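You operate a simulated robot arm through the tools that you are given. There is no shell and no other tool. Be economical: measure what you need, move in short steps, check, and stop when the job is done.

The job below is to be done with a simulated two-armed robot. You get a single attempt, and the scene is never put back.

JOB
Wipe up the spill on the right half of the wall bench with the rag there and put it back.

Only the result counts: the job must be done as asked and must still hold three seconds after the hand-in. Knocking over, shifting, dropping, spilling or breaking anything else fails it.

ROBOT AND FRAMES
Two 7-joint arms with two-finger parallel grippers on one trunk, on a base that drives. Base frame: it is fixed to the floor where the robot stands at the start and does not move with it; the origin is under the middle of the robot, x ahead of it, y to its left, z up. Lengths are in mm, angles in degrees, forces in N, time in s.
The left shoulder is at the start at [60, 189, 1153], the right one opposite. Payload 3.43 kg a hand.
The TCP of each hand is the grasp point between the finger pads, 30 mm short of the fingertips. In the tool frame z runs along the fingers and y along their closing line. The gripper opens to 94 mm. The fingers are 28 mm wide and 10 mm thick; the gripper's body (50 by 96 mm) begins 55 mm behind the TCP.
Orientation is that of the tool frame in the base frame, as a unit quaternion [w, x, y, z]. With the fingers straight down and closing along the base's y, the tool's x points along the base's -x, its y along +y and its z along -z.

CONTROLS
- The arms move only by the tool step_arm. It takes "left_motion", "right_motion" or both (then of equal length, played together; a hand with none holds still); each is a list that holds one entry, the list of rows, each a list of 7 numbers: the gripper command, from -1 (fully open) to 1 (shut), values between in proportion, then the shift along the tool's x, y, z in mm, then the turn, a rotation vector about the tool's x, y, z in degrees. In form: [[[grip, dx, dy, dz, rx, ry, rz], ...]]. A call has 1 to 8 rows; each row shifts and turns the commanded pose from where the row before left it, along the tool's axes as they then stand. Each row takes 0.2 s and may step no farther than 50 mm and 8.6 degrees from the row before; otherwise, or with a gripper value out of range, the whole call is refused. A pose out of reach is approached as far as the arm can. The call stops where the force on the tool passes 40 N (or 10 N more than at its start, if that is more) or the arm is blocked; 0.2 s more then pass. The fingers move at their own pace (about 153 mm/s each) and stop on an object; they squeeze with about 30 N. The grip force told is the motor's: it shows also when the fingers shut on nothing. Time passes only in rows, and 0.2 s behind the last, so rows that do not move let the fingers close. It gives the time, the measured TCP pose, the force on the tool (base axes), the opening and the grip force at its end, in the units of the frame above (readings bear some noise), with the torque about the TCP (base axes, N m) and any sound that the robot's microphone picked up.
- Cameras (640 x 400 px; columns grow to the right, rows downward): "scene" is now at [9, 23.5, 1695.5]; the picture's right is [0.33, -0.94, 0.00], its down [-0.76, -0.26, -0.59] and it looks along [0.56, 0.19, -0.81] (base axes); focal length 276 px, centre (320, 200). "left" rides on the left gripper at [76, -14, -102] in its tool frame; the picture's right is [0.18, 0.98, 0.00], its down [-0.75, 0.14, -0.64] and it looks along [-0.63, 0.12, 0.77] (tool axes); focal length 243 px, centre (320, 200). "right" rides on the right gripper at [76, 14, -103] in its tool frame; the picture's right is [-0.18, 0.98, 0.00], its down [-0.75, -0.14, -0.64] and it looks along [-0.63, -0.12, 0.77] (tool axes); focal length 243 px, centre (320, 200). There is no depth. A picture from a camera that has moved, and an enlarged one, comes with that camera's place and axes in the base frame and with its lens.
- grab_frame(camera): a new picture of that camera. No time passes.
- move_column(by): slides the trunk up (or, below 0, down) by that many mm; the arms and the scene camera ride with it, the base frame stays. It gives what a move gives, with no picture.
- steer(legs): drives the robot by 1 to 6 legs, each [ahead, left, turn to the left] in mm, mm and degrees, along the robot's own axes; the way and the turn of a leg run together, so that a leg with both is an arc; at most 1500 mm and 180 degrees a leg. The arms and the cameras ride along, it lands a little off, and it stops where it bumps. It gives what a move gives.
- pan_tilt(pan, tilt): turns the head with the scene camera to pan (to the left, within 86 degrees either way) and tilt (down, from -29 to 69), counted from straight ahead of the robot. It gives what a move gives.
- close_up(camera, box): a new picture of the part [left, top, right, bottom] of that camera's present view, enlarged. No time passes.
- close_job(): hands the job in; it is judged then, once.

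Work in short steps. Places have to be worked out from the pictures, the camera data and where the tool is seen: move nearer, look again, correct. Check each grasp and each placing, and mend what went wrong. You have 120 turns and 88 pictures in all, those below and enlarged ones among them. Open the grippers and draw the arms clear of the work before you hand the job in, unless the task says otherwise; then end with one line.

The tools are called after "Emit:" as a command line: name --argument value ..., lists and objects as JSON in quotes. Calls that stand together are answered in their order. step_arm: Moves the arms, as the interface text tells. Its arguments: {"type":"object","properties":{"left_motion":{"type":"array"},"right_motion":{"type":"array"}},"required":[]} The other tools are called the same way: move_column (by) slides the trunk up or down; steer (legs) drives the base; pan_tilt (pan, tilt) turns the head that bears the scene camera; grab_frame (camera) takes a picture; close_up (camera, box) takes an enlarged picture of a part of a camera's view; close_job () hands the job in.

At the start:

```text
time: 0.0
left_tcp_pos: [299.5, 448.0, 1095.6]
left_tool_rot: [0.0, 0.0, 1.0, 0.0]
left_force: [-0.2, -0.6, 0.3]
left_ft_torque: [-0.02, 0.01, -0.01]
left_finger_gap: 93.8
left_grasp_force: 0.1
right_tcp_pos: [347.0, 33.1, 1095.6]
right_tool_rot: [0.0, 0.0, 1.0, 0.0]
right_force: [0.9, 0.1, 0.5]
right_ft_torque: [0.0, 0.02, -0.01]
right_finger_gap: 93.9
right_grasp_force: 0.0
trunk travel left (down, up): [-825.0, 165.0]
robot x, y, heading: [1.5, -0.1, 0.1]
head pan, tilt: [19.1, 53.8]
```

scene: 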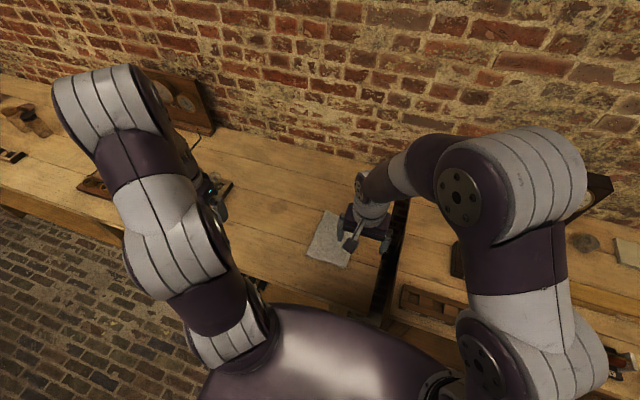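
right: 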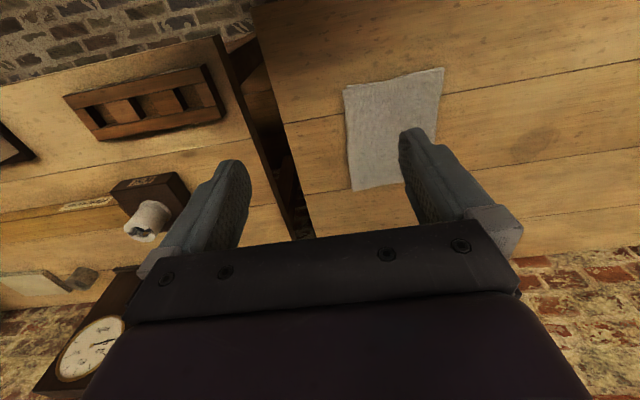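
left: 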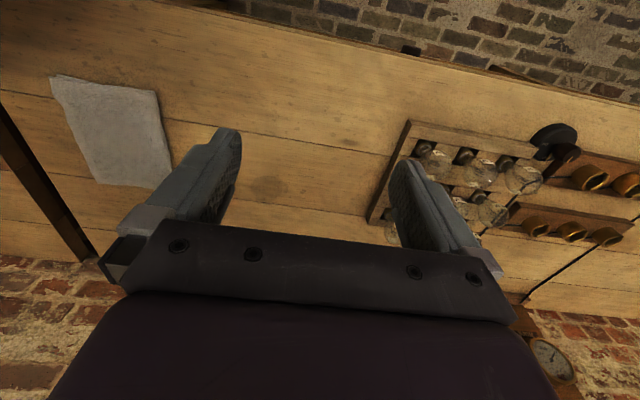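

The bench is split by a dark gap. There is a rag and a stain left of it, and maybe another pair to the right, so I'll pan the head to look.

Emit:
pan_tilt --pan -40 --tilt 45

Emit:
grab_frame --camera "scene"

```text
time: 1.3
left_tcp_pos: [298.9, 448.3, 1095.8]
left_tool_rot: [-0.001, 0.0, 1.0, 0.0]
left_force: [-0.9, 0.2, -0.9]
left_ft_torque: [-0.02, 0.03, 0.03]
left_finger_gap: 94.0
left_grasp_force: 0.0
right_tcp_pos: [347.1, 33.3, 1095.5]
right_tool_rot: [0.001, 0.0, 1.0, 0.0]
right_force: [0.3, 0.2, -0.1]
right_ft_torque: [0.03, 0.0, 0.01]
right_finger_gap: 94.0
right_grasp_force: 0.1
trunk travel left (down, up): [-825.0, 165.0]
robot x, y, heading: [-1.7, 0.9, 0.3]
head pan, tilt: [-40.0, 45.0]
```

```text
84 pictures are left
camera scene: at [2.1, -52.8, 1707.3], right [-0.64, -0.77, 0.0], down [-0.54, 0.45, -0.71], along [0.54, -0.45, -0.71], focal length 276 px, centre (320, 200)
```

scene: 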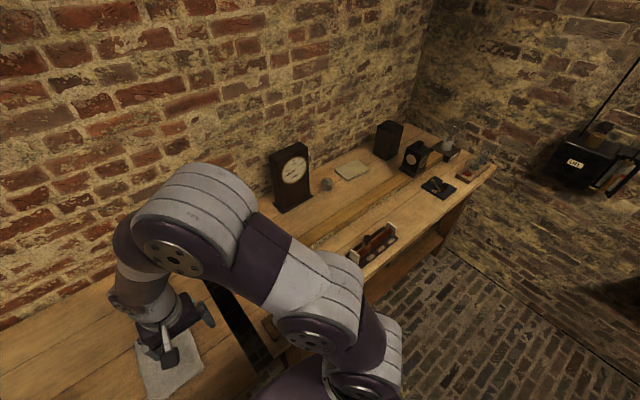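

Emit:
close_up --camera "scene" --box '[240, 100, 500, 270]'

Emit:
pan_tilt --pan 60 --tilt 45

Emit:
grab_frame --camera "scene"

```text
2.35 times, centred on (370, 185) of scene
camera zoom: at [2.1, -52.8, 1707.3], right [-0.64, -0.77, 0.0], down [-0.54, 0.45, -0.71], along [0.54, -0.45, -0.71], focal length 649 px, centre (202, 235)
```

zoom: 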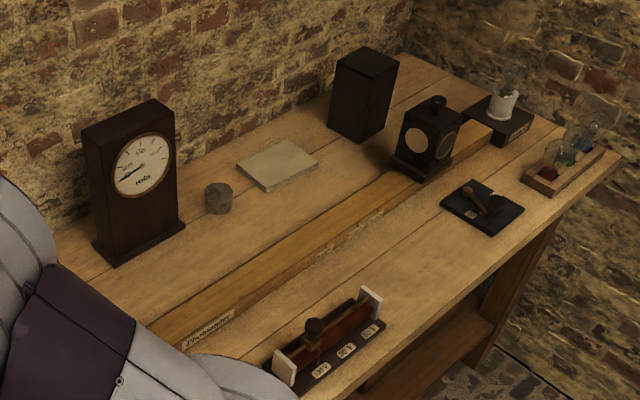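

```text
time: 3.0
left_tcp_pos: [299.4, 448.7, 1095.7]
left_tool_rot: [0.0, 0.0, 1.0, -0.001]
left_force: [-0.4, 0.1, 0.4]
left_ft_torque: [0.02, -0.03, 0.01]
left_finger_gap: 93.9
left_grasp_force: 0.0
right_tcp_pos: [347.4, 31.9, 1095.2]
right_tool_rot: [0.0, 0.0, 1.0, 0.0]
right_force: [0.0, 0.2, 0.4]
right_ft_torque: [0.0, -0.03, -0.01]
right_finger_gap: 94.0
right_grasp_force: 0.0
trunk travel left (down, up): [-825.0, 165.0]
robot x, y, heading: [-4.2, 0.0, -0.0]
head pan, tilt: [60.0, 45.0]
```

```text
82 pictures are left
camera scene: at [-19.6, 69.8, 1707.3], right [0.87, -0.5, 0.0], down [-0.35, -0.61, -0.71], along [0.35, 0.61, -0.71], focal length 276 px, centre (320, 200)
```

scene: 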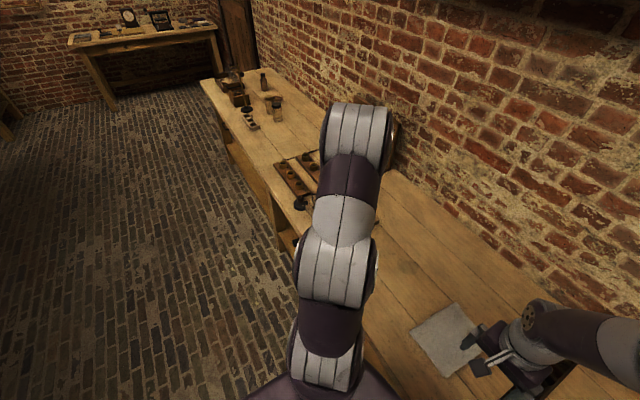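

The rag looks to be at about (485,150) and a faint stain near (570,400) on the middle bench. I'll look closer with both wrist cameras, and level at the bench with the head.

Emit:
close_up --camera "left" --box '[40, 60, 440, 300]'

Emit:
close_up --camera "right" --box '[240, 0, 640, 260]'

Emit:
pan_tilt --pan 30 --tilt 50

Emit:
grab_frame --camera "scene"

```text
1.60 times, centred on (240, 180) of left
camera zoom: at [223.9, 433.9, 1198.7], right [-0.18, 0.98, 0.0], down [0.75, 0.14, 0.64], along [0.63, 0.12, -0.77], focal length 388 px, centre (448, 232)
```

zoom: 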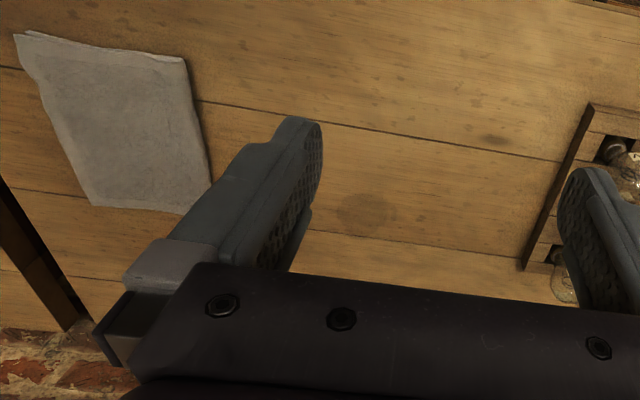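

```text
1.54 times, centred on (440, 130) of right
camera zoom: at [270.6, 46.2, 1196.8], right [0.18, 0.98, 0.0], down [0.75, -0.14, 0.64], along [0.63, -0.12, -0.77], focal length 373 px, centre (135, 308)
```

zoom: 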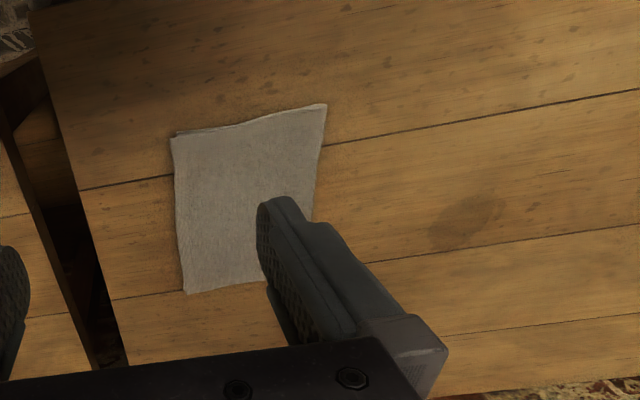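

```text
time: 4.0
left_tcp_pos: [299.8, 448.0, 1096.8]
left_tool_rot: [-0.001, 0.0, 1.0, -0.001]
left_force: [-0.7, 0.1, 0.6]
left_ft_torque: [-0.01, 0.01, 0.01]
left_finger_gap: 94.1
left_grasp_force: 0.1
right_tcp_pos: [347.6, 32.7, 1096.2]
right_tool_rot: [0.0, 0.0, 1.0, 0.0]
right_force: [-0.7, -0.8, 0.2]
right_ft_torque: [-0.01, 0.01, 0.03]
right_finger_gap: 94.1
right_grasp_force: 0.0
trunk travel left (down, up): [-825.0, 165.0]
robot x, y, heading: [1.1, -0.6, -0.2]
head pan, tilt: [30.0, 50.0]
```

```text
79 pictures are left
camera scene: at [6.3, 38.0, 1700.4], right [0.5, -0.87, 0.0], down [-0.66, -0.38, -0.64], along [0.56, 0.32, -0.77], focal length 276 px, centre (320, 200)
```

scene: 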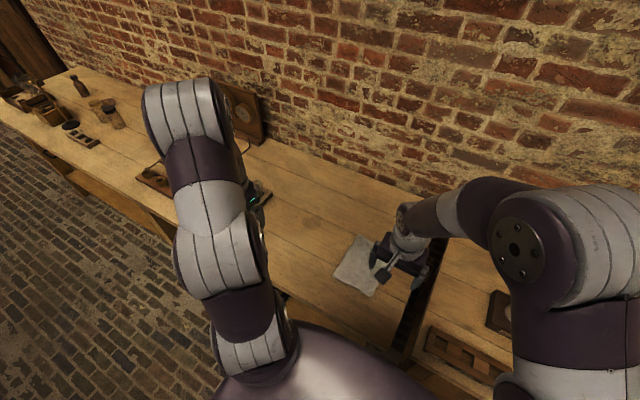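

Triangulating rag corners from both wrist cameras gives a bench top at z≈806. The rag spans x 380–577, y 55–207, and the stain is at about (531,383). I'll move the right arm away and bring the left hand over the rag for a closer look.

Emit:
step_arm --right_motion '[[[-1, 20, -40, -10, 0, 0, 0], [-1, 20, -40, -10, 0, 0, 0], [-1, 20, -40, -10, 0, 0, 0], [-1, 20, -40, -10, 0, 0, 0], [-1, 20, -40, -10, 0, 0, 0], [-1, 20, -40, -10, 0, 0, 0]]]'

Emit:
step_arm --left_motion '[[[-1, -10, -40, 12, 0, 0, 0], [-1, -10, -40, 12, 0, 0, 0], [-1, -10, -40, 12, 0, 0, 0], [-1, -10, -40, 12, 0, 0, 0], [-1, -10, -40, 12, 0, 0, 0], [-1, -10, -40, 12, 0, 0, 0], [-1, -10, -40, 12, 0, 0, 0], [-1, -10, -40, 12, 0, 0, 0]]]'

Emit:
grab_frame --camera "left"

Emit:
grab_frame --camera "scene"

```text
time: 5.4
left_tcp_pos: [298.3, 447.2, 1096.7]
left_tool_rot: [0.0, 0.0, 1.0, 0.0]
left_force: [0.2, -0.2, 0.4]
left_ft_torque: [0.06, 0.02, 0.01]
left_finger_gap: 94.3
left_grasp_force: 0.1
right_tcp_pos: [224.8, -210.3, 1155.4]
right_tool_rot: [0.001, 0.001, 1.0, -0.001]
right_force: [0.0, -0.4, -0.4]
right_ft_torque: [-0.03, -0.01, 0.03]
right_finger_gap: 94.1
right_grasp_force: 0.1
trunk travel left (down, up): [-825.0, 165.0]
robot x, y, heading: [-1.1, 4.0, 0.2]
head pan, tilt: [30.0, 50.0]
```

```text
time: 7.2
left_tcp_pos: [381.8, 127.8, 1001.0]
left_tool_rot: [0.001, 0.0, 1.0, 0.001]
left_force: [0.1, 0.1, 0.3]
left_ft_torque: [0.03, 0.0, 0.01]
left_finger_gap: 93.8
left_grasp_force: 0.1
right_tcp_pos: [228.6, -210.5, 1156.4]
right_tool_rot: [0.0, 0.0, 1.0, 0.0]
right_force: [0.0, 0.2, 0.1]
right_ft_torque: [0.0, 0.01, 0.01]
right_finger_gap: 94.2
right_grasp_force: 0.0
trunk travel left (down, up): [-825.0, 165.0]
robot x, y, heading: [-1.3, 2.5, -0.0]
head pan, tilt: [30.0, 50.0]
```

```text
78 pictures are left
camera left: at [306.6, 112.5, 1104.3], right [-0.18, 0.98, 0.0], down [0.75, 0.14, 0.64], along [0.63, 0.12, -0.77], focal length 243 px, centre (320, 200)
```

left: 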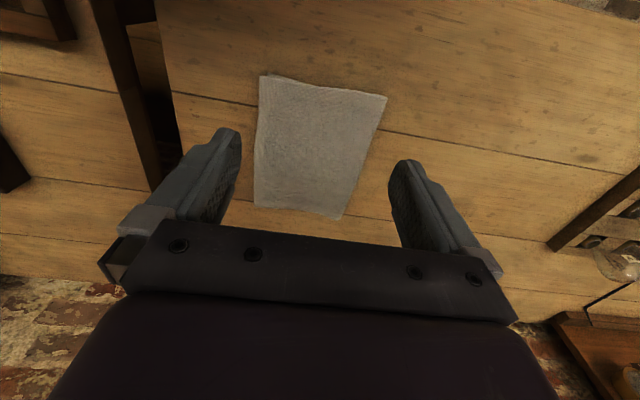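

```text
77 pictures are left
camera scene: at [7.2, 36.1, 1700.5], right [0.5, -0.87, 0.0], down [-0.66, -0.38, -0.64], along [0.56, 0.32, -0.77], focal length 276 px, centre (320, 200)
```

scene: 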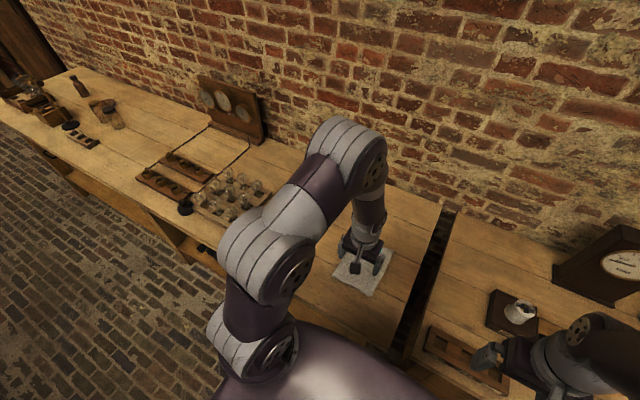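

Rag confirmed at about 200×145 mm, centred near (483,131). I'll zoom on the rag edge and the other dark mark.

Emit:
close_up --camera "left" --box '[230, 60, 410, 230]'

Emit:
close_up --camera "left" --box '[420, 40, 640, 300]'

Emit:
close_up --camera "scene" --box '[160, 120, 460, 300]'

```text
2.35 times, centred on (320, 145) of left
camera zoom: at [306.6, 112.5, 1104.3], right [-0.18, 0.98, 0.0], down [0.75, 0.14, 0.64], along [0.63, 0.12, -0.77], focal length 571 px, centre (320, 329)
```

zoom: 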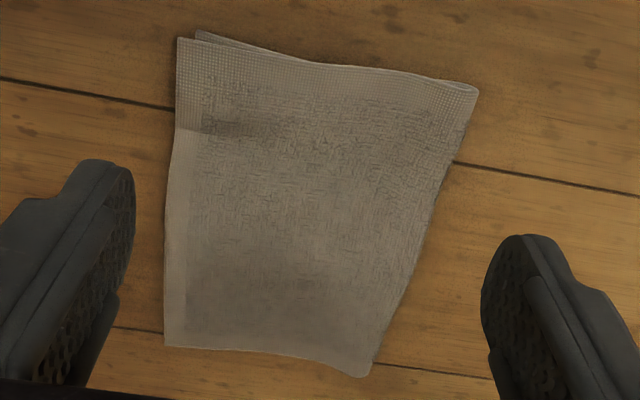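

```text
1.54 times, centred on (530, 170) of left
camera zoom: at [306.6, 112.5, 1104.3], right [-0.18, 0.98, 0.0], down [0.75, 0.14, 0.64], along [0.63, 0.12, -0.77], focal length 373 px, centre (-3, 246)
```

zoom: 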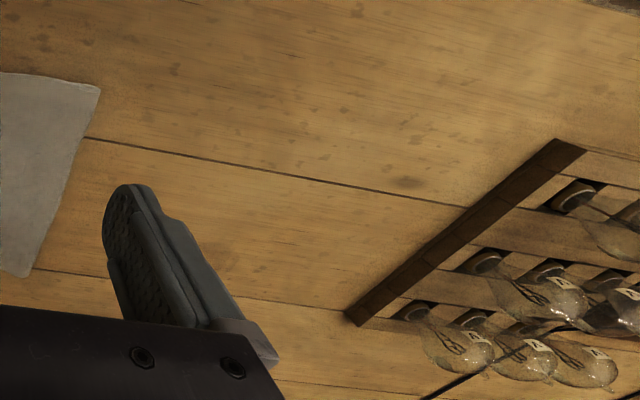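

```text
2.13 times, centred on (310, 210) of scene
camera zoom: at [7.2, 36.1, 1700.5], right [0.5, -0.87, 0.0], down [-0.66, -0.38, -0.64], along [0.56, 0.32, -0.77], focal length 588 px, centre (341, 179)
```

zoom: 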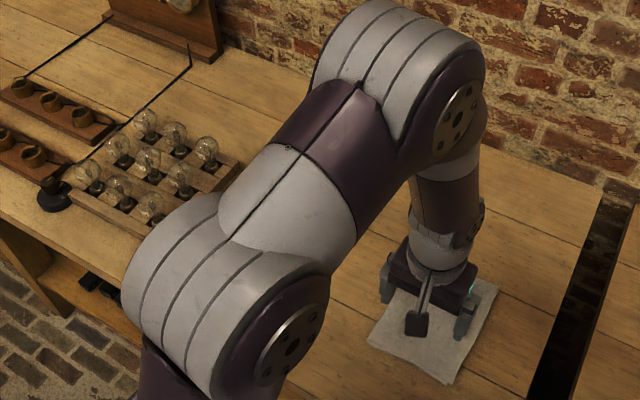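

The rag looks like a folded cloth lying flat. I'll go above its centre with fingers half open and descend gently to about z 880.

Emit:
step_arm --left_motion '[[[0, -25, 0, 30, 0, 0, 0], [0, -25, 1, 30, 0, 0, 0], [0, -25, 1, 30, 0, 0, 0], [0, -25, 1, 30, 0, 0, 0]]]'

Emit:
grab_frame --camera "left"

```text
time: 8.2
left_tcp_pos: [480.0, 130.3, 879.5]
left_tool_rot: [-0.001, 0.0, 1.0, 0.0]
left_force: [1.1, 0.1, 0.6]
left_ft_torque: [-0.03, -0.01, 0.01]
left_finger_gap: 47.1
left_grasp_force: 0.0
right_tcp_pos: [229.8, -210.2, 1154.4]
right_tool_rot: [-0.001, 0.0, 1.0, 0.0]
right_force: [1.4, -0.9, -0.6]
right_ft_torque: [0.0, 0.02, 0.04]
right_finger_gap: 94.1
right_grasp_force: 0.1
trunk travel left (down, up): [-825.0, 165.0]
robot x, y, heading: [2.4, 0.0, -0.0]
head pan, tilt: [30.0, 50.0]
```

```text
73 pictures are left
camera left: at [404.6, 115.6, 982.0], right [-0.18, 0.98, 0.0], down [0.75, 0.14, 0.64], along [0.63, 0.12, -0.77], focal length 243 px, centre (320, 200)
```

left: 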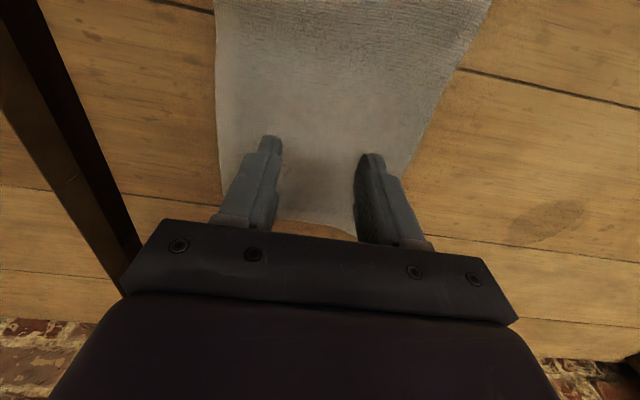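

The stain shows clearly at about (537,375). I'll descend in small steps toward rag contact.

Emit:
step_arm --left_motion '[[[0, 0, 0, 15, 0, 0, 0], [0, 0, 0, 10, 0, 0, 0], [0, 0, 0, 4, 0, 0, 0], [0, 0, 0, 4, 0, 0, 0], [0, 0, 0, 4, 0, 0, 0]]]'

```text
time: 9.4
left_tcp_pos: [479.3, 131.2, 843.7]
left_tool_rot: [0.001, -0.001, 1.0, 0.0]
left_force: [0.0, 0.0, 0.0]
left_ft_torque: [0.01, 0.02, 0.0]
left_finger_gap: 46.9
left_grasp_force: 0.0
right_tcp_pos: [228.3, -209.2, 1154.5]
right_tool_rot: [0.0, 0.001, 1.0, 0.0]
right_force: [0.1, -0.7, 0.3]
right_ft_torque: [0.0, 0.02, 0.03]
right_finger_gap: 93.8
right_grasp_force: 0.1
trunk travel left (down, up): [-825.0, 165.0]
robot x, y, heading: [-1.1, -0.4, -0.1]
head pan, tilt: [30.0, 50.0]
```

Emit:
step_arm --left_motion '[[[0, 0, 0, 2, 0, 0, 0], [0, 0, 0, 2, 0, 0, 0], [0, 0, 0, 2, 0, 0, 0], [0, 0, 0, 2, 0, 0, 0]]]'

Emit:
close_up --camera "left" --box '[180, 60, 480, 260]'

```text
time: 10.4
left_tcp_pos: [479.3, 132.0, 835.9]
left_tool_rot: [0.002, 0.0, 1.0, -0.001]
left_force: [1.2, -0.1, 8.6]
left_ft_torque: [0.05, 0.02, 0.01]
left_finger_gap: 47.0
left_grasp_force: 0.0
right_tcp_pos: [226.1, -208.6, 1157.3]
right_tool_rot: [-0.001, 0.0, 1.0, 0.0]
right_force: [0.1, -0.3, -1.0]
right_ft_torque: [-0.01, 0.02, 0.0]
right_finger_gap: 94.1
right_grasp_force: 0.0
trunk travel left (down, up): [-825.0, 165.0]
robot x, y, heading: [2.3, 4.7, -0.1]
head pan, tilt: [30.0, 50.0]
```

```text
2.00 times, centred on (330, 160) of left
camera zoom: at [403.5, 117.0, 938.6], right [-0.18, 0.98, 0.0], down [0.75, 0.14, 0.64], along [0.63, 0.12, -0.76], focal length 485 px, centre (300, 280)
```

zoom: 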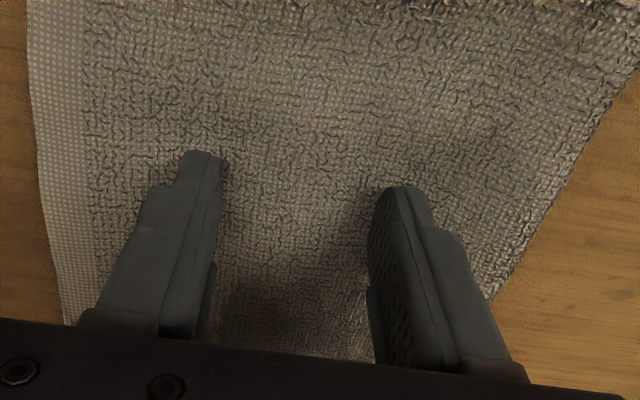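

Contact at 8.6 N (surface z≈806). Now I'll close the fingers to try pinching the cloth.

Emit:
step_arm --left_motion '[[[0.5, 0, 0, 0, 0, 0, 0], [1, 0, 0, 0, 0, 0, 0], [1, 0, 0, 0, 0, 0, 0]]]'

Emit:
close_up --camera "left" --box '[180, 60, 480, 260]'

```text
time: 11.2
left_tcp_pos: [479.3, 131.6, 836.9]
left_tool_rot: [0.002, 0.0, 1.0, 0.0]
left_force: [2.4, -0.9, 17.8]
left_ft_torque: [-0.04, -0.08, -0.01]
left_finger_gap: 8.6
left_grasp_force: 29.6
right_tcp_pos: [226.5, -208.7, 1156.3]
right_tool_rot: [0.001, 0.0, 1.0, 0.0]
right_force: [0.0, 0.2, 0.0]
right_ft_torque: [-0.02, 0.01, 0.01]
right_finger_gap: 94.0
right_grasp_force: 0.0
trunk travel left (down, up): [-825.0, 165.0]
robot x, y, heading: [0.6, 1.0, -0.0]
head pan, tilt: [30.0, 50.0]
```

```text
2.00 times, centred on (330, 160) of left
camera zoom: at [403.3, 116.6, 938.7], right [-0.18, 0.98, 0.0], down [0.75, 0.14, 0.64], along [0.63, 0.12, -0.76], focal length 485 px, centre (300, 280)
```

zoom: 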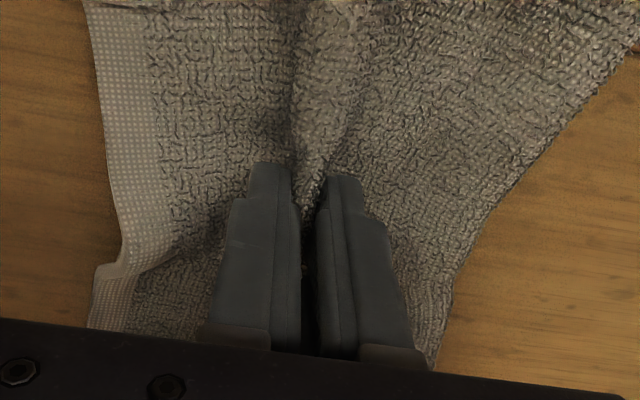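

The cloth is soft and pinched (gap 8.6 mm, 30 N). I'll ease the pressure and drag it along the bench to the stain.

Emit:
step_arm --left_motion '[[[1, 0, 0, -4, 0, 0, 0], [1, -8, 20, 0, 0, 0, 0], [1, -8, 20, 0, 0, 0, 0], [1, -8, 20, 0, 0, 0, 0]]]'

Emit:
grab_frame --camera "left"

```text
time: 12.2
left_tcp_pos: [504.4, 192.7, 839.0]
left_tool_rot: [0.001, 0.0, 1.0, 0.0]
left_force: [-0.2, -1.1, 2.7]
left_ft_torque: [-0.05, 0.0, -0.03]
left_finger_gap: 8.1
left_grasp_force: 30.2
right_tcp_pos: [227.3, -208.3, 1155.0]
right_tool_rot: [-0.001, 0.001, 1.0, 0.0]
right_force: [0.4, -0.3, 0.2]
right_ft_torque: [-0.01, 0.0, -0.03]
right_finger_gap: 94.1
right_grasp_force: 0.0
trunk travel left (down, up): [-825.0, 165.0]
robot x, y, heading: [0.3, 2.5, -0.1]
head pan, tilt: [30.0, 50.0]
```

```text
70 pictures are left
camera left: at [427.8, 177.3, 941.3], right [-0.18, 0.98, 0.0], down [0.75, 0.14, 0.64], along [0.63, 0.12, -0.77], focal length 243 px, centre (320, 200)
```

left: 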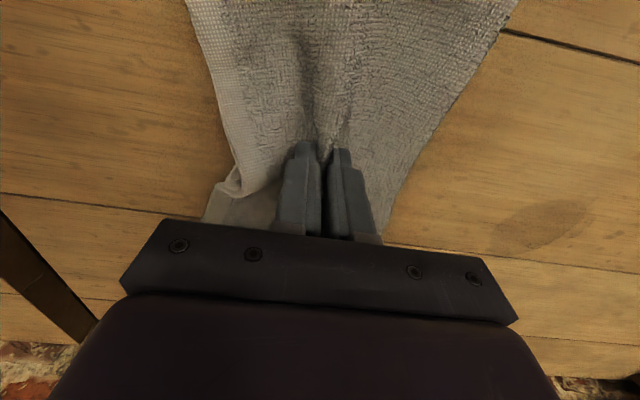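

The rag follows well; the stain is at about (533,373), spanning x 507–561, y 350–395. I'll continue onto it with light pressure.

Emit:
step_arm --left_motion '[[[1, -5, 25, 0, 0, 0, 0], [1, -5, 25, 0, 0, 0, 0], [1, -5, 25, 1, 0, 0, 0], [1, -5, 25, 1, 0, 0, 0], [1, -5, 25, 1, 0, 0, 0], [1, -5, 25, 0, 0, 0, 0], [1, 0, 25, 0, 0, 0, 0], [1, 0, 25, 0, 0, 0, 0]]]'

Emit:
grab_frame --camera "left"

```text
time: 14.0
left_tcp_pos: [533.8, 389.1, 836.7]
left_tool_rot: [0.001, -0.001, 1.0, 0.001]
left_force: [0.3, -4.2, 12.0]
left_ft_torque: [-0.2, -0.02, -0.06]
left_finger_gap: 8.0
left_grasp_force: 30.2
right_tcp_pos: [226.0, -209.8, 1157.0]
right_tool_rot: [0.001, 0.0, 1.0, 0.001]
right_force: [0.2, -1.5, 0.1]
right_ft_torque: [0.02, -0.03, -0.03]
right_finger_gap: 94.0
right_grasp_force: 0.0
trunk travel left (down, up): [-825.0, 165.0]
robot x, y, heading: [0.8, 3.4, 0.2]
head pan, tilt: [30.0, 50.0]
```

```text
69 pictures are left
camera left: at [457.7, 375.4, 939.4], right [-0.18, 0.98, 0.0], down [0.75, 0.14, 0.64], along [0.63, 0.12, -0.77], focal length 243 px, centre (320, 200)
```

left: 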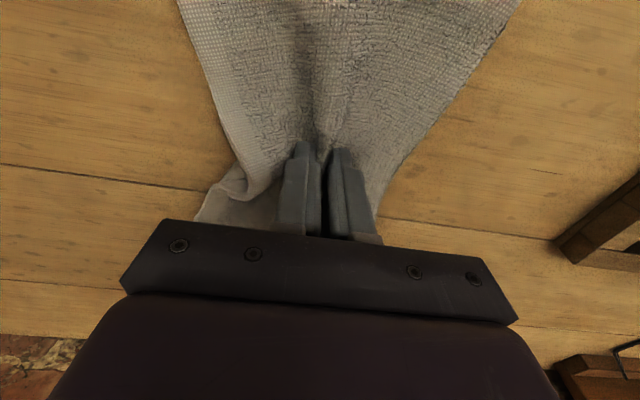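

On the stain with 12 N. Now some back-and-forth strokes around it.

Emit:
step_arm --left_motion '[[[1, -15, 20, 0, 0, 0, 0], [1, -15, 0, 0, 0, 0, 0], [1, 0, -35, 0, 0, 0, 0], [1, 0, -35, 0, 0, 0, 0], [1, 15, -20, 0, 0, 0, 0], [1, 15, 30, 0, 0, 0, 0], [1, 0, 35, 0, 0, 0, 0], [1, 0, 25, 0, 0, 0, 0]]]'

Emit:
step_arm --left_motion '[[[1, 20, 0, 0, 0, 0, 0], [1, 15, -35, 0, 0, 0, 0], [1, 0, -35, 0, 0, 0, 0], [1, 0, -20, 0, 0, 0, 0], [1, -15, 30, 0, 0, 0, 0], [1, -20, -20, 0, 0, 0, 0], [1, 0, -35, 0, 0, 0, 0], [1, 0, -35, 0, 0, 0, 0]]]'

Emit:
grab_frame --camera "left"

```text
time: 15.8
left_tcp_pos: [531.1, 411.5, 835.6]
left_tool_rot: [0.001, 0.0, 1.0, 0.001]
left_force: [0.6, -5.5, 14.2]
left_ft_torque: [-0.22, -0.01, -0.01]
left_finger_gap: 8.2
left_grasp_force: 30.3
right_tcp_pos: [226.5, -209.9, 1155.9]
right_tool_rot: [0.001, -0.001, 1.0, 0.001]
right_force: [-0.7, -0.4, 1.3]
right_ft_torque: [0.02, 0.01, -0.02]
right_finger_gap: 94.0
right_grasp_force: 0.0
trunk travel left (down, up): [-825.0, 165.0]
robot x, y, heading: [1.9, -4.2, 0.1]
head pan, tilt: [30.0, 50.0]
```

```text
time: 17.6
left_tcp_pos: [532.8, 260.4, 836.5]
left_tool_rot: [-0.001, 0.001, 1.0, 0.0]
left_force: [-0.1, 2.7, 6.0]
left_ft_torque: [0.05, 0.05, 0.0]
left_finger_gap: 8.1
left_grasp_force: 29.8
right_tcp_pos: [227.4, -208.4, 1156.3]
right_tool_rot: [-0.001, 0.001, 1.0, 0.0]
right_force: [-0.7, 0.7, 0.0]
right_ft_torque: [0.03, 0.02, -0.01]
right_finger_gap: 94.1
right_grasp_force: 0.2
trunk travel left (down, up): [-825.0, 165.0]
robot x, y, heading: [-1.7, -3.8, -0.2]
head pan, tilt: [30.0, 50.0]
```

```text
68 pictures are left
camera left: at [456.8, 245.5, 939.8], right [-0.18, 0.98, 0.0], down [0.75, 0.14, 0.64], along [0.63, 0.12, -0.77], focal length 243 px, centre (320, 200)
```

left: 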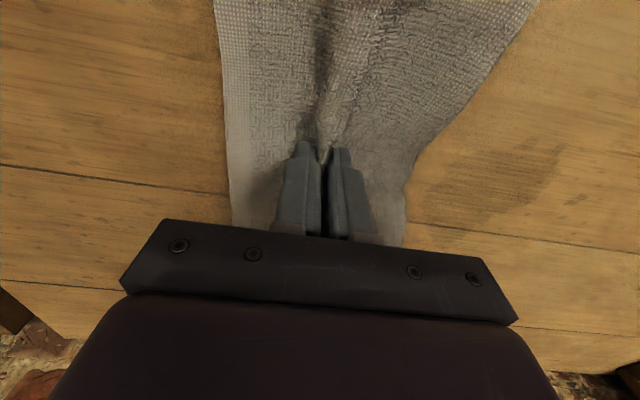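

Emit:
close_up --camera "left" --box '[380, 80, 640, 260]'

```text
2.22 times, centred on (510, 170) of left
camera zoom: at [456.8, 245.5, 939.8], right [-0.18, 0.98, 0.0], down [0.75, 0.14, 0.64], along [0.63, 0.12, -0.77], focal length 539 px, centre (-102, 267)
```

zoom: 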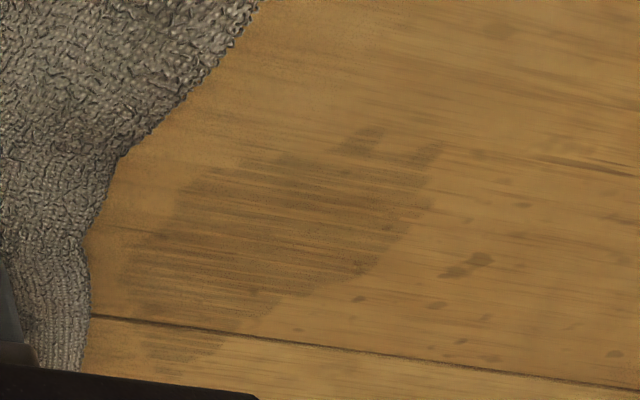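

The stain is still visible, partly eaten away or smeared, at x 495–588, y 335–405. I'll do a systematic raster with firmer pressure.

Emit:
step_arm --left_motion '[[[1, -30, 25, 0, 0, 0, 0], [1, -30, 25, 1, 0, 0, 0], [1, 0, 40, 0, 0, 0, 0], [1, 0, 40, 0, 0, 0, 0], [1, 0, 30, 0, 0, 0, 0], [1, 16, 0, 0, 0, 0, 0], [1, 0, -45, 0, 0, 0, 0], [1, 0, -50, 0, 0, 0, 0]]]'

Emit:
step_arm --left_motion '[[[1, 16, 0, 0, 0, 0, 0], [1, 0, 45, 0, 0, 0, 0], [1, 0, 50, 0, 0, 0, 0], [1, 16, 0, 0, 0, 0, 0], [1, 0, -45, 0, 0, 0, 0], [1, 0, -50, 0, 0, 0, 0], [1, 16, 0, 0, 0, 0, 0], [1, 0, 45, 0, 0, 0, 0]]]'

Emit:
step_arm --left_motion '[[[1, 0, 50, 0, 0, 0, 0], [1, 16, 0, 0, 0, 0, 0], [1, 0, -45, 0, 0, 0, 0], [1, 0, -50, 0, 0, 0, 0], [1, 16, 0, 0, 0, 0, 0], [1, 0, 45, 0, 0, 0, 0], [1, 0, 50, 0, 0, 0, 0]]]'

Emit:
step_arm --left_motion '[[[1, 0, -40, 0, 0, 0, 0], [1, 0, -40, 0, 0, 0, 0], [1, 0, -40, 0, 0, 0, 0], [1, 0, -40, 0, 0, 0, 0]]]'

Emit:
grab_frame --camera "left"

```text
time: 19.4
left_tcp_pos: [555.3, 298.3, 840.3]
left_tool_rot: [0.0, 0.0, 1.0, 0.001]
left_force: [0.3, 0.4, 0.4]
left_ft_torque: [0.01, 0.01, -0.01]
left_finger_gap: 7.9
left_grasp_force: 30.0
left hand out of reach, approached as far as the arm can: row 3, 4, 5
right_tcp_pos: [227.8, -211.3, 1155.6]
right_tool_rot: [0.0, 0.0, 1.0, 0.0]
right_force: [0.1, -0.3, 0.8]
right_ft_torque: [-0.01, 0.01, 0.02]
right_finger_gap: 94.0
right_grasp_force: 0.1
trunk travel left (down, up): [-825.0, 165.0]
robot x, y, heading: [-0.6, -1.8, 0.2]
head pan, tilt: [30.0, 50.0]
```

```text
time: 21.2
left_tcp_pos: [509.2, 343.9, 841.0]
left_tool_rot: [0.0, 0.0, 1.0, -0.001]
left_force: [-0.7, -0.8, 1.8]
left_ft_torque: [-0.07, 0.0, -0.01]
left_finger_gap: 7.8
left_grasp_force: 30.2
right_tcp_pos: [227.0, -206.8, 1156.0]
right_tool_rot: [0.0, 0.0, 1.0, -0.001]
right_force: [0.0, -0.6, 0.0]
right_ft_torque: [-0.01, -0.01, -0.01]
right_finger_gap: 93.8
right_grasp_force: 0.1
trunk travel left (down, up): [-825.0, 165.0]
robot x, y, heading: [-1.1, -0.4, -0.0]
head pan, tilt: [30.0, 50.0]
```

```text
time: 22.8
left_tcp_pos: [476.3, 394.4, 840.2]
left_tool_rot: [0.001, 0.0, 1.0, 0.0]
left_force: [0.8, -1.6, 4.0]
left_ft_torque: [-0.12, -0.05, 0.0]
left_finger_gap: 8.1
left_grasp_force: 30.1
right_tcp_pos: [227.1, -208.3, 1156.0]
right_tool_rot: [0.0, 0.0, 1.0, 0.0]
right_force: [-0.4, -0.6, -0.6]
right_ft_torque: [0.01, 0.01, -0.01]
right_finger_gap: 94.1
right_grasp_force: 0.0
trunk travel left (down, up): [-825.0, 165.0]
robot x, y, heading: [3.2, -0.4, 0.1]
head pan, tilt: [30.0, 50.0]
```

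```text
time: 23.8
left_tcp_pos: [474.4, 231.2, 839.5]
left_tool_rot: [0.001, -0.001, 1.0, 0.001]
left_force: [-0.3, 0.0, 0.6]
left_ft_torque: [0.01, 0.02, 0.02]
left_finger_gap: 8.1
left_grasp_force: 29.6
right_tcp_pos: [226.8, -209.5, 1156.0]
right_tool_rot: [0.0, 0.0, 1.0, 0.001]
right_force: [0.2, 0.4, -0.9]
right_ft_torque: [0.03, 0.0, 0.02]
right_finger_gap: 93.9
right_grasp_force: 0.1
trunk travel left (down, up): [-825.0, 165.0]
robot x, y, heading: [-1.7, -2.2, 0.1]
head pan, tilt: [30.0, 50.0]
```

```text
66 pictures are left
camera left: at [398.9, 216.8, 943.2], right [-0.18, 0.98, 0.0], down [0.75, 0.14, 0.64], along [0.63, 0.12, -0.77], focal length 243 px, centre (320, 200)
```

left: 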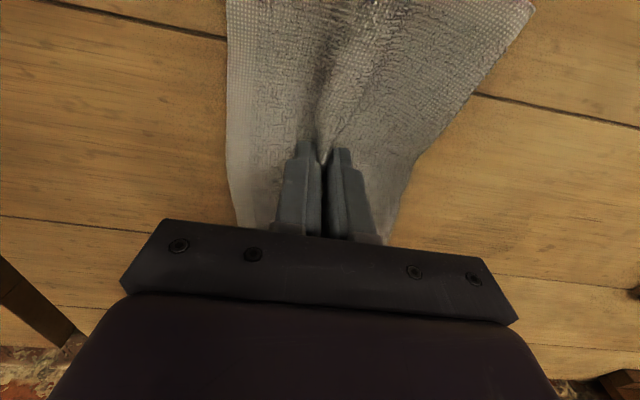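

Emit:
close_up --camera "left" --box '[380, 120, 640, 320]'

Emit:
grab_frame --camera "scene"

```text
2.00 times, centred on (510, 220) of left
camera zoom: at [398.9, 216.8, 943.2], right [-0.18, 0.98, 0.0], down [0.75, 0.14, 0.64], along [0.63, 0.12, -0.77], focal length 485 px, centre (-60, 160)
```

zoom: 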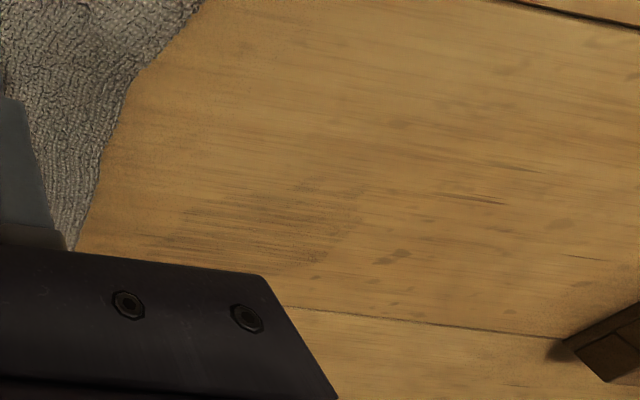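

```text
64 pictures are left
camera scene: at [6.5, 36.0, 1700.5], right [0.5, -0.87, 0.0], down [-0.66, -0.38, -0.64], along [0.56, 0.32, -0.77], focal length 276 px, centre (320, 200)
```

scene: 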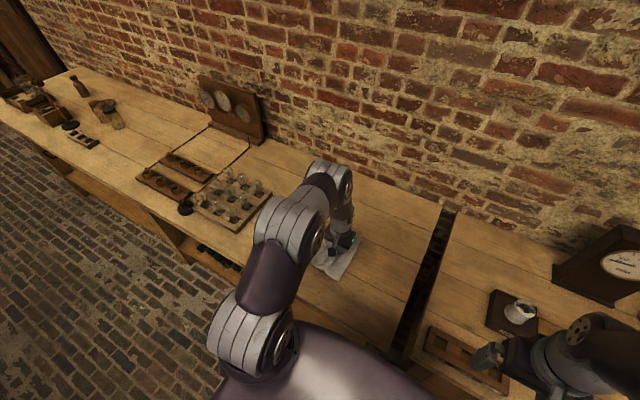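

The stain is fading well. More passes with firmer pressure, staying within reach (x ≤ 560).

Emit:
step_arm --left_motion '[[[1, -25, 30, 2, 0, 0, 0], [1, -30, 35, 2, 0, 0, 0], [1, -25, 35, 0, 0, 0, 0], [1, 0, 45, 0, 0, 0, 0], [1, 0, 45, 0, 0, 0, 0], [1, 15, 0, 0, 0, 0, 0], [1, 0, -45, 0, 0, 0, 0], [1, 0, -50, 0, 0, 0, 0]]]'

Emit:
step_arm --left_motion '[[[1, 10, 0, 0, 0, 0, 0], [1, 0, 45, 0, 0, 0, 0], [1, 0, 50, 0, 0, 0, 0], [1, 10, 0, 0, 0, 0, 0], [1, 0, -45, 0, 0, 0, 0], [1, 0, -50, 0, 0, 0, 0], [1, 10, 0, 0, 0, 0, 0], [1, 0, 45, 0, 0, 0, 0]]]'

Emit:
step_arm --left_motion '[[[1, 0, 50, 0, 0, 0, 0], [1, 10, 0, 0, 0, 0, 0], [1, 0, -45, 0, 0, 0, 0], [1, 0, -50, 0, 0, 0, 0], [1, 10, 0, 0, 0, 0, 0], [1, 0, 45, 0, 0, 0, 0], [1, 0, 50, 0, 0, 0, 0]]]'

Emit:
step_arm --left_motion '[[[1, 0, -40, 0, 0, 0, 0], [1, 0, -40, 0, 0, 0, 0], [1, 0, -40, 0, 0, 0, 0], [1, 0, -40, 0, 0, 0, 0], [1, 0, -40, 0, 0, 0, 0]]]'

Emit:
close_up --camera "left" --box '[320, 80, 640, 280]'

```text
time: 25.6
left_tcp_pos: [538.0, 328.9, 838.1]
left_tool_rot: [0.0, 0.0, 1.0, 0.001]
left_force: [-0.2, 1.1, 2.3]
left_ft_torque: [0.04, 0.01, -0.03]
left_finger_gap: 7.9
left_grasp_force: 30.1
right_tcp_pos: [228.2, -209.4, 1156.6]
right_tool_rot: [0.0, 0.0, 1.0, 0.002]
right_force: [0.1, 0.6, 0.3]
right_ft_torque: [0.05, 0.01, -0.03]
right_finger_gap: 94.1
right_grasp_force: 0.0
trunk travel left (down, up): [-825.0, 165.0]
robot x, y, heading: [1.5, 3.5, -0.0]
head pan, tilt: [30.0, 50.0]
```

```text
time: 27.4
left_tcp_pos: [510.5, 375.0, 837.6]
left_tool_rot: [0.001, 0.0, 1.0, 0.0]
left_force: [0.4, -4.2, 11.1]
left_ft_torque: [-0.21, -0.03, 0.0]
left_finger_gap: 7.9
left_grasp_force: 29.6
right_tcp_pos: [225.0, -207.7, 1157.0]
right_tool_rot: [0.001, -0.001, 1.0, 0.0]
right_force: [-0.6, -0.4, -0.3]
right_ft_torque: [-0.04, 0.01, 0.02]
right_finger_gap: 93.9
right_grasp_force: 0.0
trunk travel left (down, up): [-825.0, 165.0]
robot x, y, heading: [-2.3, -1.4, 0.3]
head pan, tilt: [30.0, 50.0]
```

```text
time: 29.0
left_tcp_pos: [491.0, 424.9, 837.5]
left_tool_rot: [0.0, 0.0, 1.0, 0.0]
left_force: [0.6, -2.9, 6.2]
left_ft_torque: [-0.11, -0.04, 0.01]
left_finger_gap: 8.1
left_grasp_force: 30.0
right_tcp_pos: [226.1, -208.7, 1156.3]
right_tool_rot: [0.0, 0.0, 1.0, 0.001]
right_force: [-0.3, 0.0, 0.2]
right_ft_torque: [-0.02, -0.01, 0.01]
right_finger_gap: 93.9
right_grasp_force: 0.0
trunk travel left (down, up): [-825.0, 165.0]
robot x, y, heading: [-1.6, -4.3, 0.3]
head pan, tilt: [30.0, 50.0]
```

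```text
time: 30.2
left_tcp_pos: [490.6, 219.1, 837.7]
left_tool_rot: [-0.001, 0.0, 1.0, 0.0]
left_force: [0.7, 0.9, 1.3]
left_ft_torque: [0.04, 0.01, 0.03]
left_finger_gap: 8.0
left_grasp_force: 30.0
right_tcp_pos: [228.1, -210.7, 1155.5]
right_tool_rot: [0.001, -0.001, 1.0, 0.001]
right_force: [-0.6, -0.3, -0.2]
right_ft_torque: [0.03, -0.02, 0.03]
right_finger_gap: 94.1
right_grasp_force: 0.2
trunk travel left (down, up): [-825.0, 165.0]
robot x, y, heading: [0.6, -1.3, -0.1]
head pan, tilt: [30.0, 50.0]
```

```text
2.00 times, centred on (480, 180) of left
camera zoom: at [415.2, 204.3, 941.3], right [-0.18, 0.98, 0.0], down [0.75, 0.14, 0.64], along [0.63, 0.12, -0.77], focal length 485 px, centre (0, 240)
```

zoom: 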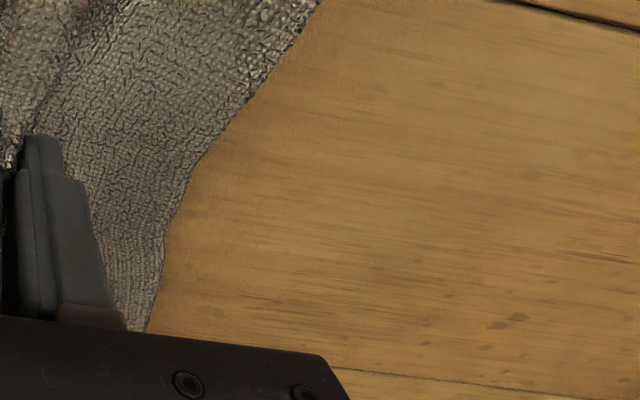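

Almost gone; one more full raster for residue, then I'll return and view the area from above.

Emit:
step_arm --left_motion '[[[1, -25, 30, 1, 0, 0, 0], [1, -25, 35, 0, 0, 0, 0], [1, -20, 35, 0, 0, 0, 0], [1, 0, 45, 0, 0, 0, 0], [1, 0, 45, 0, 0, 0, 0], [1, 12, 0, 0, 0, 0, 0], [1, 0, -45, 0, 0, 0, 0], [1, 0, -50, 0, 0, 0, 0]]]'

Emit:
step_arm --left_motion '[[[1, 12, 0, 0, 0, 0, 0], [1, 0, 45, 0, 0, 0, 0], [1, 0, 50, 0, 0, 0, 0], [1, 12, 0, 0, 0, 0, 0], [1, 0, -45, 0, 0, 0, 0], [1, 0, -50, 0, 0, 0, 0], [1, 12, 0, 0, 0, 0, 0], [1, 0, 45, 0, 0, 0, 0]]]'

Emit:
step_arm --left_motion '[[[1, 0, 50, 0, 0, 0, 0], [1, -20, -45, 0, 0, 0, 0], [1, -20, -50, 0, 0, 0, 0], [1, 0, 45, 0, 0, 0, 0], [1, 0, 50, 0, 0, 0, 0], [1, 20, -45, 0, 0, 0, 0], [1, 20, -50, 0, 0, 0, 0]]]'

Emit:
step_arm --left_motion '[[[1, 0, -40, 0, 0, 0, 0], [1, 0, -40, 0, 0, 0, 0], [1, 0, -40, 0, 0, 0, 0]]]'

Emit:
close_up --camera "left" --box '[320, 80, 640, 280]'

```text
time: 32.0
left_tcp_pos: [549.7, 320.8, 838.1]
left_tool_rot: [0.0, 0.0, 1.0, 0.001]
left_force: [-0.6, 2.8, 12.2]
left_ft_torque: [0.15, 0.05, 0.01]
left_finger_gap: 8.2
left_grasp_force: 30.1
right_tcp_pos: [227.5, -210.0, 1156.2]
right_tool_rot: [0.0, 0.0, 1.0, 0.0]
right_force: [-0.2, 0.1, 0.6]
right_ft_torque: [0.02, 0.02, 0.01]
right_finger_gap: 94.3
right_grasp_force: 0.1
trunk travel left (down, up): [-825.0, 165.0]
robot x, y, heading: [2.0, 1.0, 0.2]
head pan, tilt: [30.0, 50.0]
```

```text
time: 33.8
left_tcp_pos: [514.4, 362.2, 836.7]
left_tool_rot: [0.001, 0.0, 1.0, 0.0]
left_force: [-1.2, -4.3, 13.3]
left_ft_torque: [-0.18, 0.08, 0.04]
left_finger_gap: 8.2
left_grasp_force: 29.9
right_tcp_pos: [226.6, -208.9, 1156.5]
right_tool_rot: [0.001, 0.0, 1.0, 0.0]
right_force: [-0.6, 0.4, -0.3]
right_ft_torque: [-0.04, -0.02, 0.01]
right_finger_gap: 93.9
right_grasp_force: 0.2
trunk travel left (down, up): [-825.0, 165.0]
robot x, y, heading: [-0.6, -1.0, -0.0]
head pan, tilt: [30.0, 50.0]
```

```text
refused: row 3 steps farther than a row can; nothing moved
```

```text
time: 34.6
left_tcp_pos: [512.3, 242.1, 836.7]
left_tool_rot: [0.0, 0.001, 1.0, 0.001]
left_force: [0.3, 5.6, 13.9]
left_ft_torque: [0.15, 0.06, -0.02]
left_finger_gap: 8.2
left_grasp_force: 29.4
right_tcp_pos: [227.4, -209.2, 1155.8]
right_tool_rot: [0.001, 0.0, 1.0, 0.0]
right_force: [-0.3, 0.3, 0.8]
right_ft_torque: [0.02, -0.02, -0.02]
right_finger_gap: 94.0
right_grasp_force: 0.1
trunk travel left (down, up): [-825.0, 165.0]
robot x, y, heading: [0.7, 1.9, -0.0]
head pan, tilt: [30.0, 50.0]
```

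```text
2.00 times, centred on (480, 180) of left
camera zoom: at [437.5, 227.9, 939.4], right [-0.18, 0.98, 0.0], down [0.75, 0.14, 0.64], along [0.63, 0.12, -0.77], focal length 485 px, centre (0, 240)
```

zoom: 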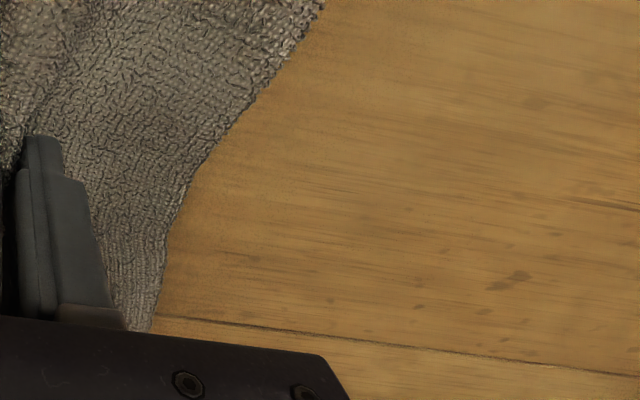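

Clean. Dragging the rag back to its original spot (480,131).

Emit:
step_arm --left_motion '[[[1, 8, -28, 0, 0, 0, 0], [1, 8, -28, 0, 0, 0, 0], [1, 8, -28, 0, 0, 0, 0], [1, 8, -27, 0, 0, 0, 0], [1, 0, 0, 0, 0, 0, 0]]]'

Emit:
step_arm --left_motion '[[[0.6, 0, 0, 0, 0, 0, 0], [0.2, 0, 0, 0, 0, 0, 0], [0, 0, 0, 0, 0, 0, 0], [0, 0, 0, 0, 0, 0, 0]]]'

Emit:
grab_frame --camera "left"

```text
time: 35.8
left_tcp_pos: [480.3, 131.0, 835.6]
left_tool_rot: [0.001, 0.0, 1.0, 0.0]
left_force: [1.7, 3.8, 24.4]
left_ft_torque: [0.1, 0.07, -0.04]
left_finger_gap: 8.1
left_grasp_force: 29.9
right_tcp_pos: [225.4, -207.8, 1156.0]
right_tool_rot: [0.001, 0.0, 1.0, 0.0]
right_force: [-0.5, 0.5, 0.6]
right_ft_torque: [-0.02, 0.0, 0.02]
right_finger_gap: 94.0
right_grasp_force: 0.1
trunk travel left (down, up): [-825.0, 165.0]
robot x, y, heading: [2.4, 1.1, 0.0]
head pan, tilt: [30.0, 50.0]
```

```text
time: 36.8
left_tcp_pos: [478.4, 129.9, 834.5]
left_tool_rot: [0.0, 0.0, 1.0, -0.001]
left_force: [-2.1, -2.9, 13.0]
left_ft_torque: [-0.1, 0.08, -0.03]
left_finger_gap: 42.7
left_grasp_force: 0.1
right_tcp_pos: [226.8, -208.9, 1156.6]
right_tool_rot: [0.001, 0.0, 1.0, 0.0]
right_force: [0.8, -0.2, 0.4]
right_ft_torque: [0.02, -0.03, 0.02]
right_finger_gap: 94.1
right_grasp_force: 0.0
trunk travel left (down, up): [-825.0, 165.0]
robot x, y, heading: [2.2, -2.7, 0.1]
head pan, tilt: [30.0, 50.0]
```

```text
61 pictures are left
camera left: at [404.0, 116.8, 938.3], right [-0.18, 0.98, 0.0], down [0.75, 0.14, 0.64], along [0.63, 0.12, -0.77], focal length 243 px, centre (320, 200)
```

left: 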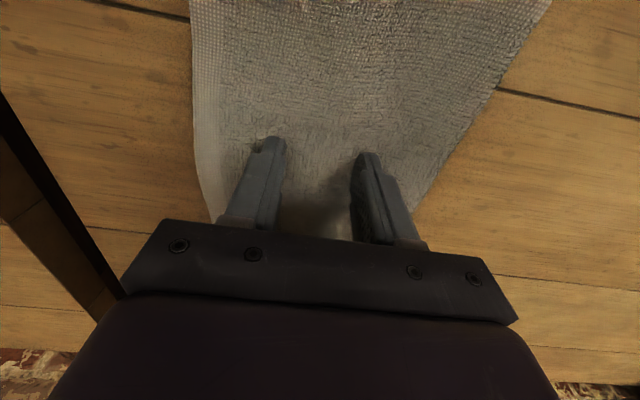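

The rag spread out again. I'll lift slowly, return to the earlier viewing pose and compare.

Emit:
step_arm --left_motion '[[[0, 0, 0, -5, 0, 0, 0], [0, 0, 0, -10, 0, 0, 0], [0, 0, 0, -30, 0, 0, 0], [0, 20, 0, -40, 0, 0, 0], [0, 40, 0, -40, 0, 0, 0], [-1, 37, 0, -40, 0, 0, 0]]]'

Emit:
grab_frame --camera "left"

Emit:
step_arm --left_motion '[[[-1, 0, 40, 0, 0, 0, 0], [-1, 0, 40, 0, 0, 0, 0], [-1, 0, 40, 0, 0, 0, 0], [-1, 0, 40, 0, 0, 0, 0], [-1, 0, 40, 0, 0, 0, 0], [-1, 0, 40, 0, 0, 0, 0]]]'

Emit:
grab_frame --camera "left"

```text
refused: row 5 steps farther than a row can; nothing moved
```

```text
60 pictures are left
camera left: at [404.0, 116.8, 938.3], right [-0.18, 0.98, 0.0], down [0.75, 0.14, 0.64], along [0.63, 0.12, -0.77], focal length 243 px, centre (320, 200)
```

left: 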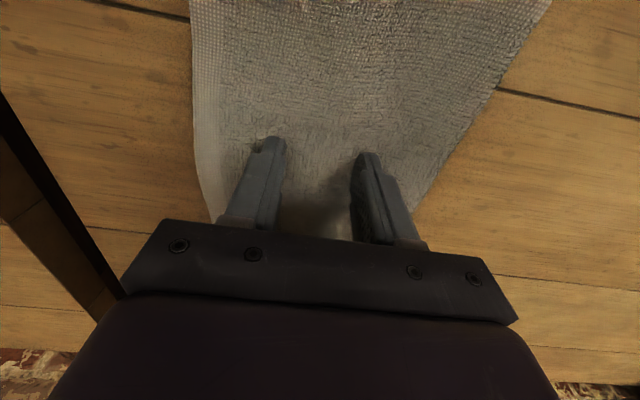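

```text
time: 38.2
left_tcp_pos: [480.9, 372.6, 836.7]
left_tool_rot: [0.0, 0.0, 1.0, 0.0]
left_force: [-0.2, -1.7, 4.9]
left_ft_torque: [-0.36, -0.02, 0.02]
left_finger_gap: 93.8
left_grasp_force: 0.1
right_tcp_pos: [227.5, -207.0, 1156.4]
right_tool_rot: [-0.001, 0.0, 1.0, 0.0]
right_force: [-0.7, 0.2, 0.9]
right_ft_torque: [-0.01, -0.01, -0.01]
right_finger_gap: 94.3
right_grasp_force: 0.0
trunk travel left (down, up): [-825.0, 165.0]
robot x, y, heading: [-2.1, 0.8, 0.0]
head pan, tilt: [30.0, 50.0]
```

```text
59 pictures are left
camera left: at [405.0, 359.6, 938.7], right [-0.18, 0.98, 0.0], down [0.75, 0.14, 0.64], along [0.63, 0.12, -0.77], focal length 243 px, centre (320, 200)
```

left: 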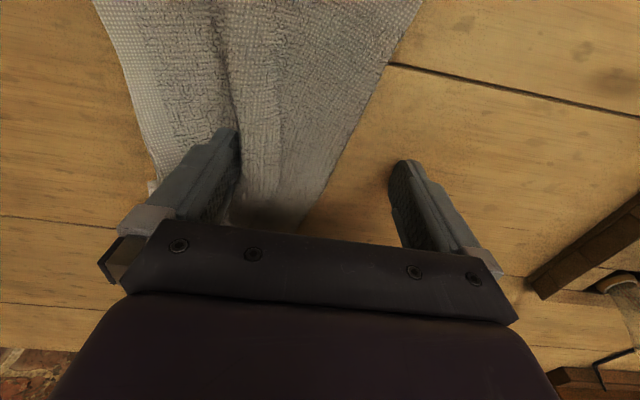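

My lift was refused because one row was too long, and the sideways move I'd queued behind it then dragged the rag along. Nothing else was touched. I'll lift now, then re-grasp it, without chaining dependent moves.

Emit:
step_arm --left_motion '[[[-1, 0, 0, -5, 0, 0, 0], [-1, 0, 0, -10, 0, 0, 0], [-1, 0, 0, -25, 0, 0, 0], [-1, 15, 0, -40, 0, 0, 0], [-1, 25, 0, -40, 0, 0, 0], [-1, 25, 0, -40, 0, 0, 0]]]'

Emit:
grab_frame --camera "left"

```text
time: 39.6
left_tcp_pos: [412.3, 373.9, 997.4]
left_tool_rot: [0.0, 0.0, 1.0, 0.0]
left_force: [-0.8, -0.4, 0.0]
left_ft_torque: [0.03, 0.0, 0.01]
left_finger_gap: 94.0
left_grasp_force: 0.0
right_tcp_pos: [226.2, -210.3, 1155.3]
right_tool_rot: [0.001, 0.0, 1.0, 0.0]
right_force: [-0.4, 0.0, -0.5]
right_ft_torque: [0.02, -0.02, 0.01]
right_finger_gap: 94.1
right_grasp_force: 0.0
trunk travel left (down, up): [-825.0, 165.0]
robot x, y, heading: [-3.0, -5.2, 0.3]
head pan, tilt: [30.0, 50.0]
```

```text
58 pictures are left
camera left: at [337.0, 358.8, 1100.5], right [-0.18, 0.98, 0.0], down [0.75, 0.14, 0.64], along [0.63, 0.12, -0.77], focal length 243 px, centre (320, 200)
```

left: 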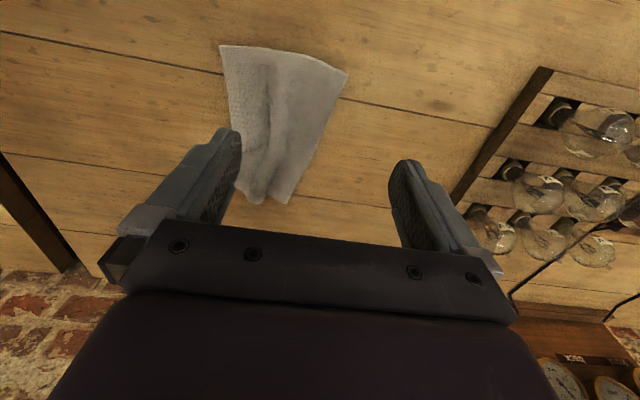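

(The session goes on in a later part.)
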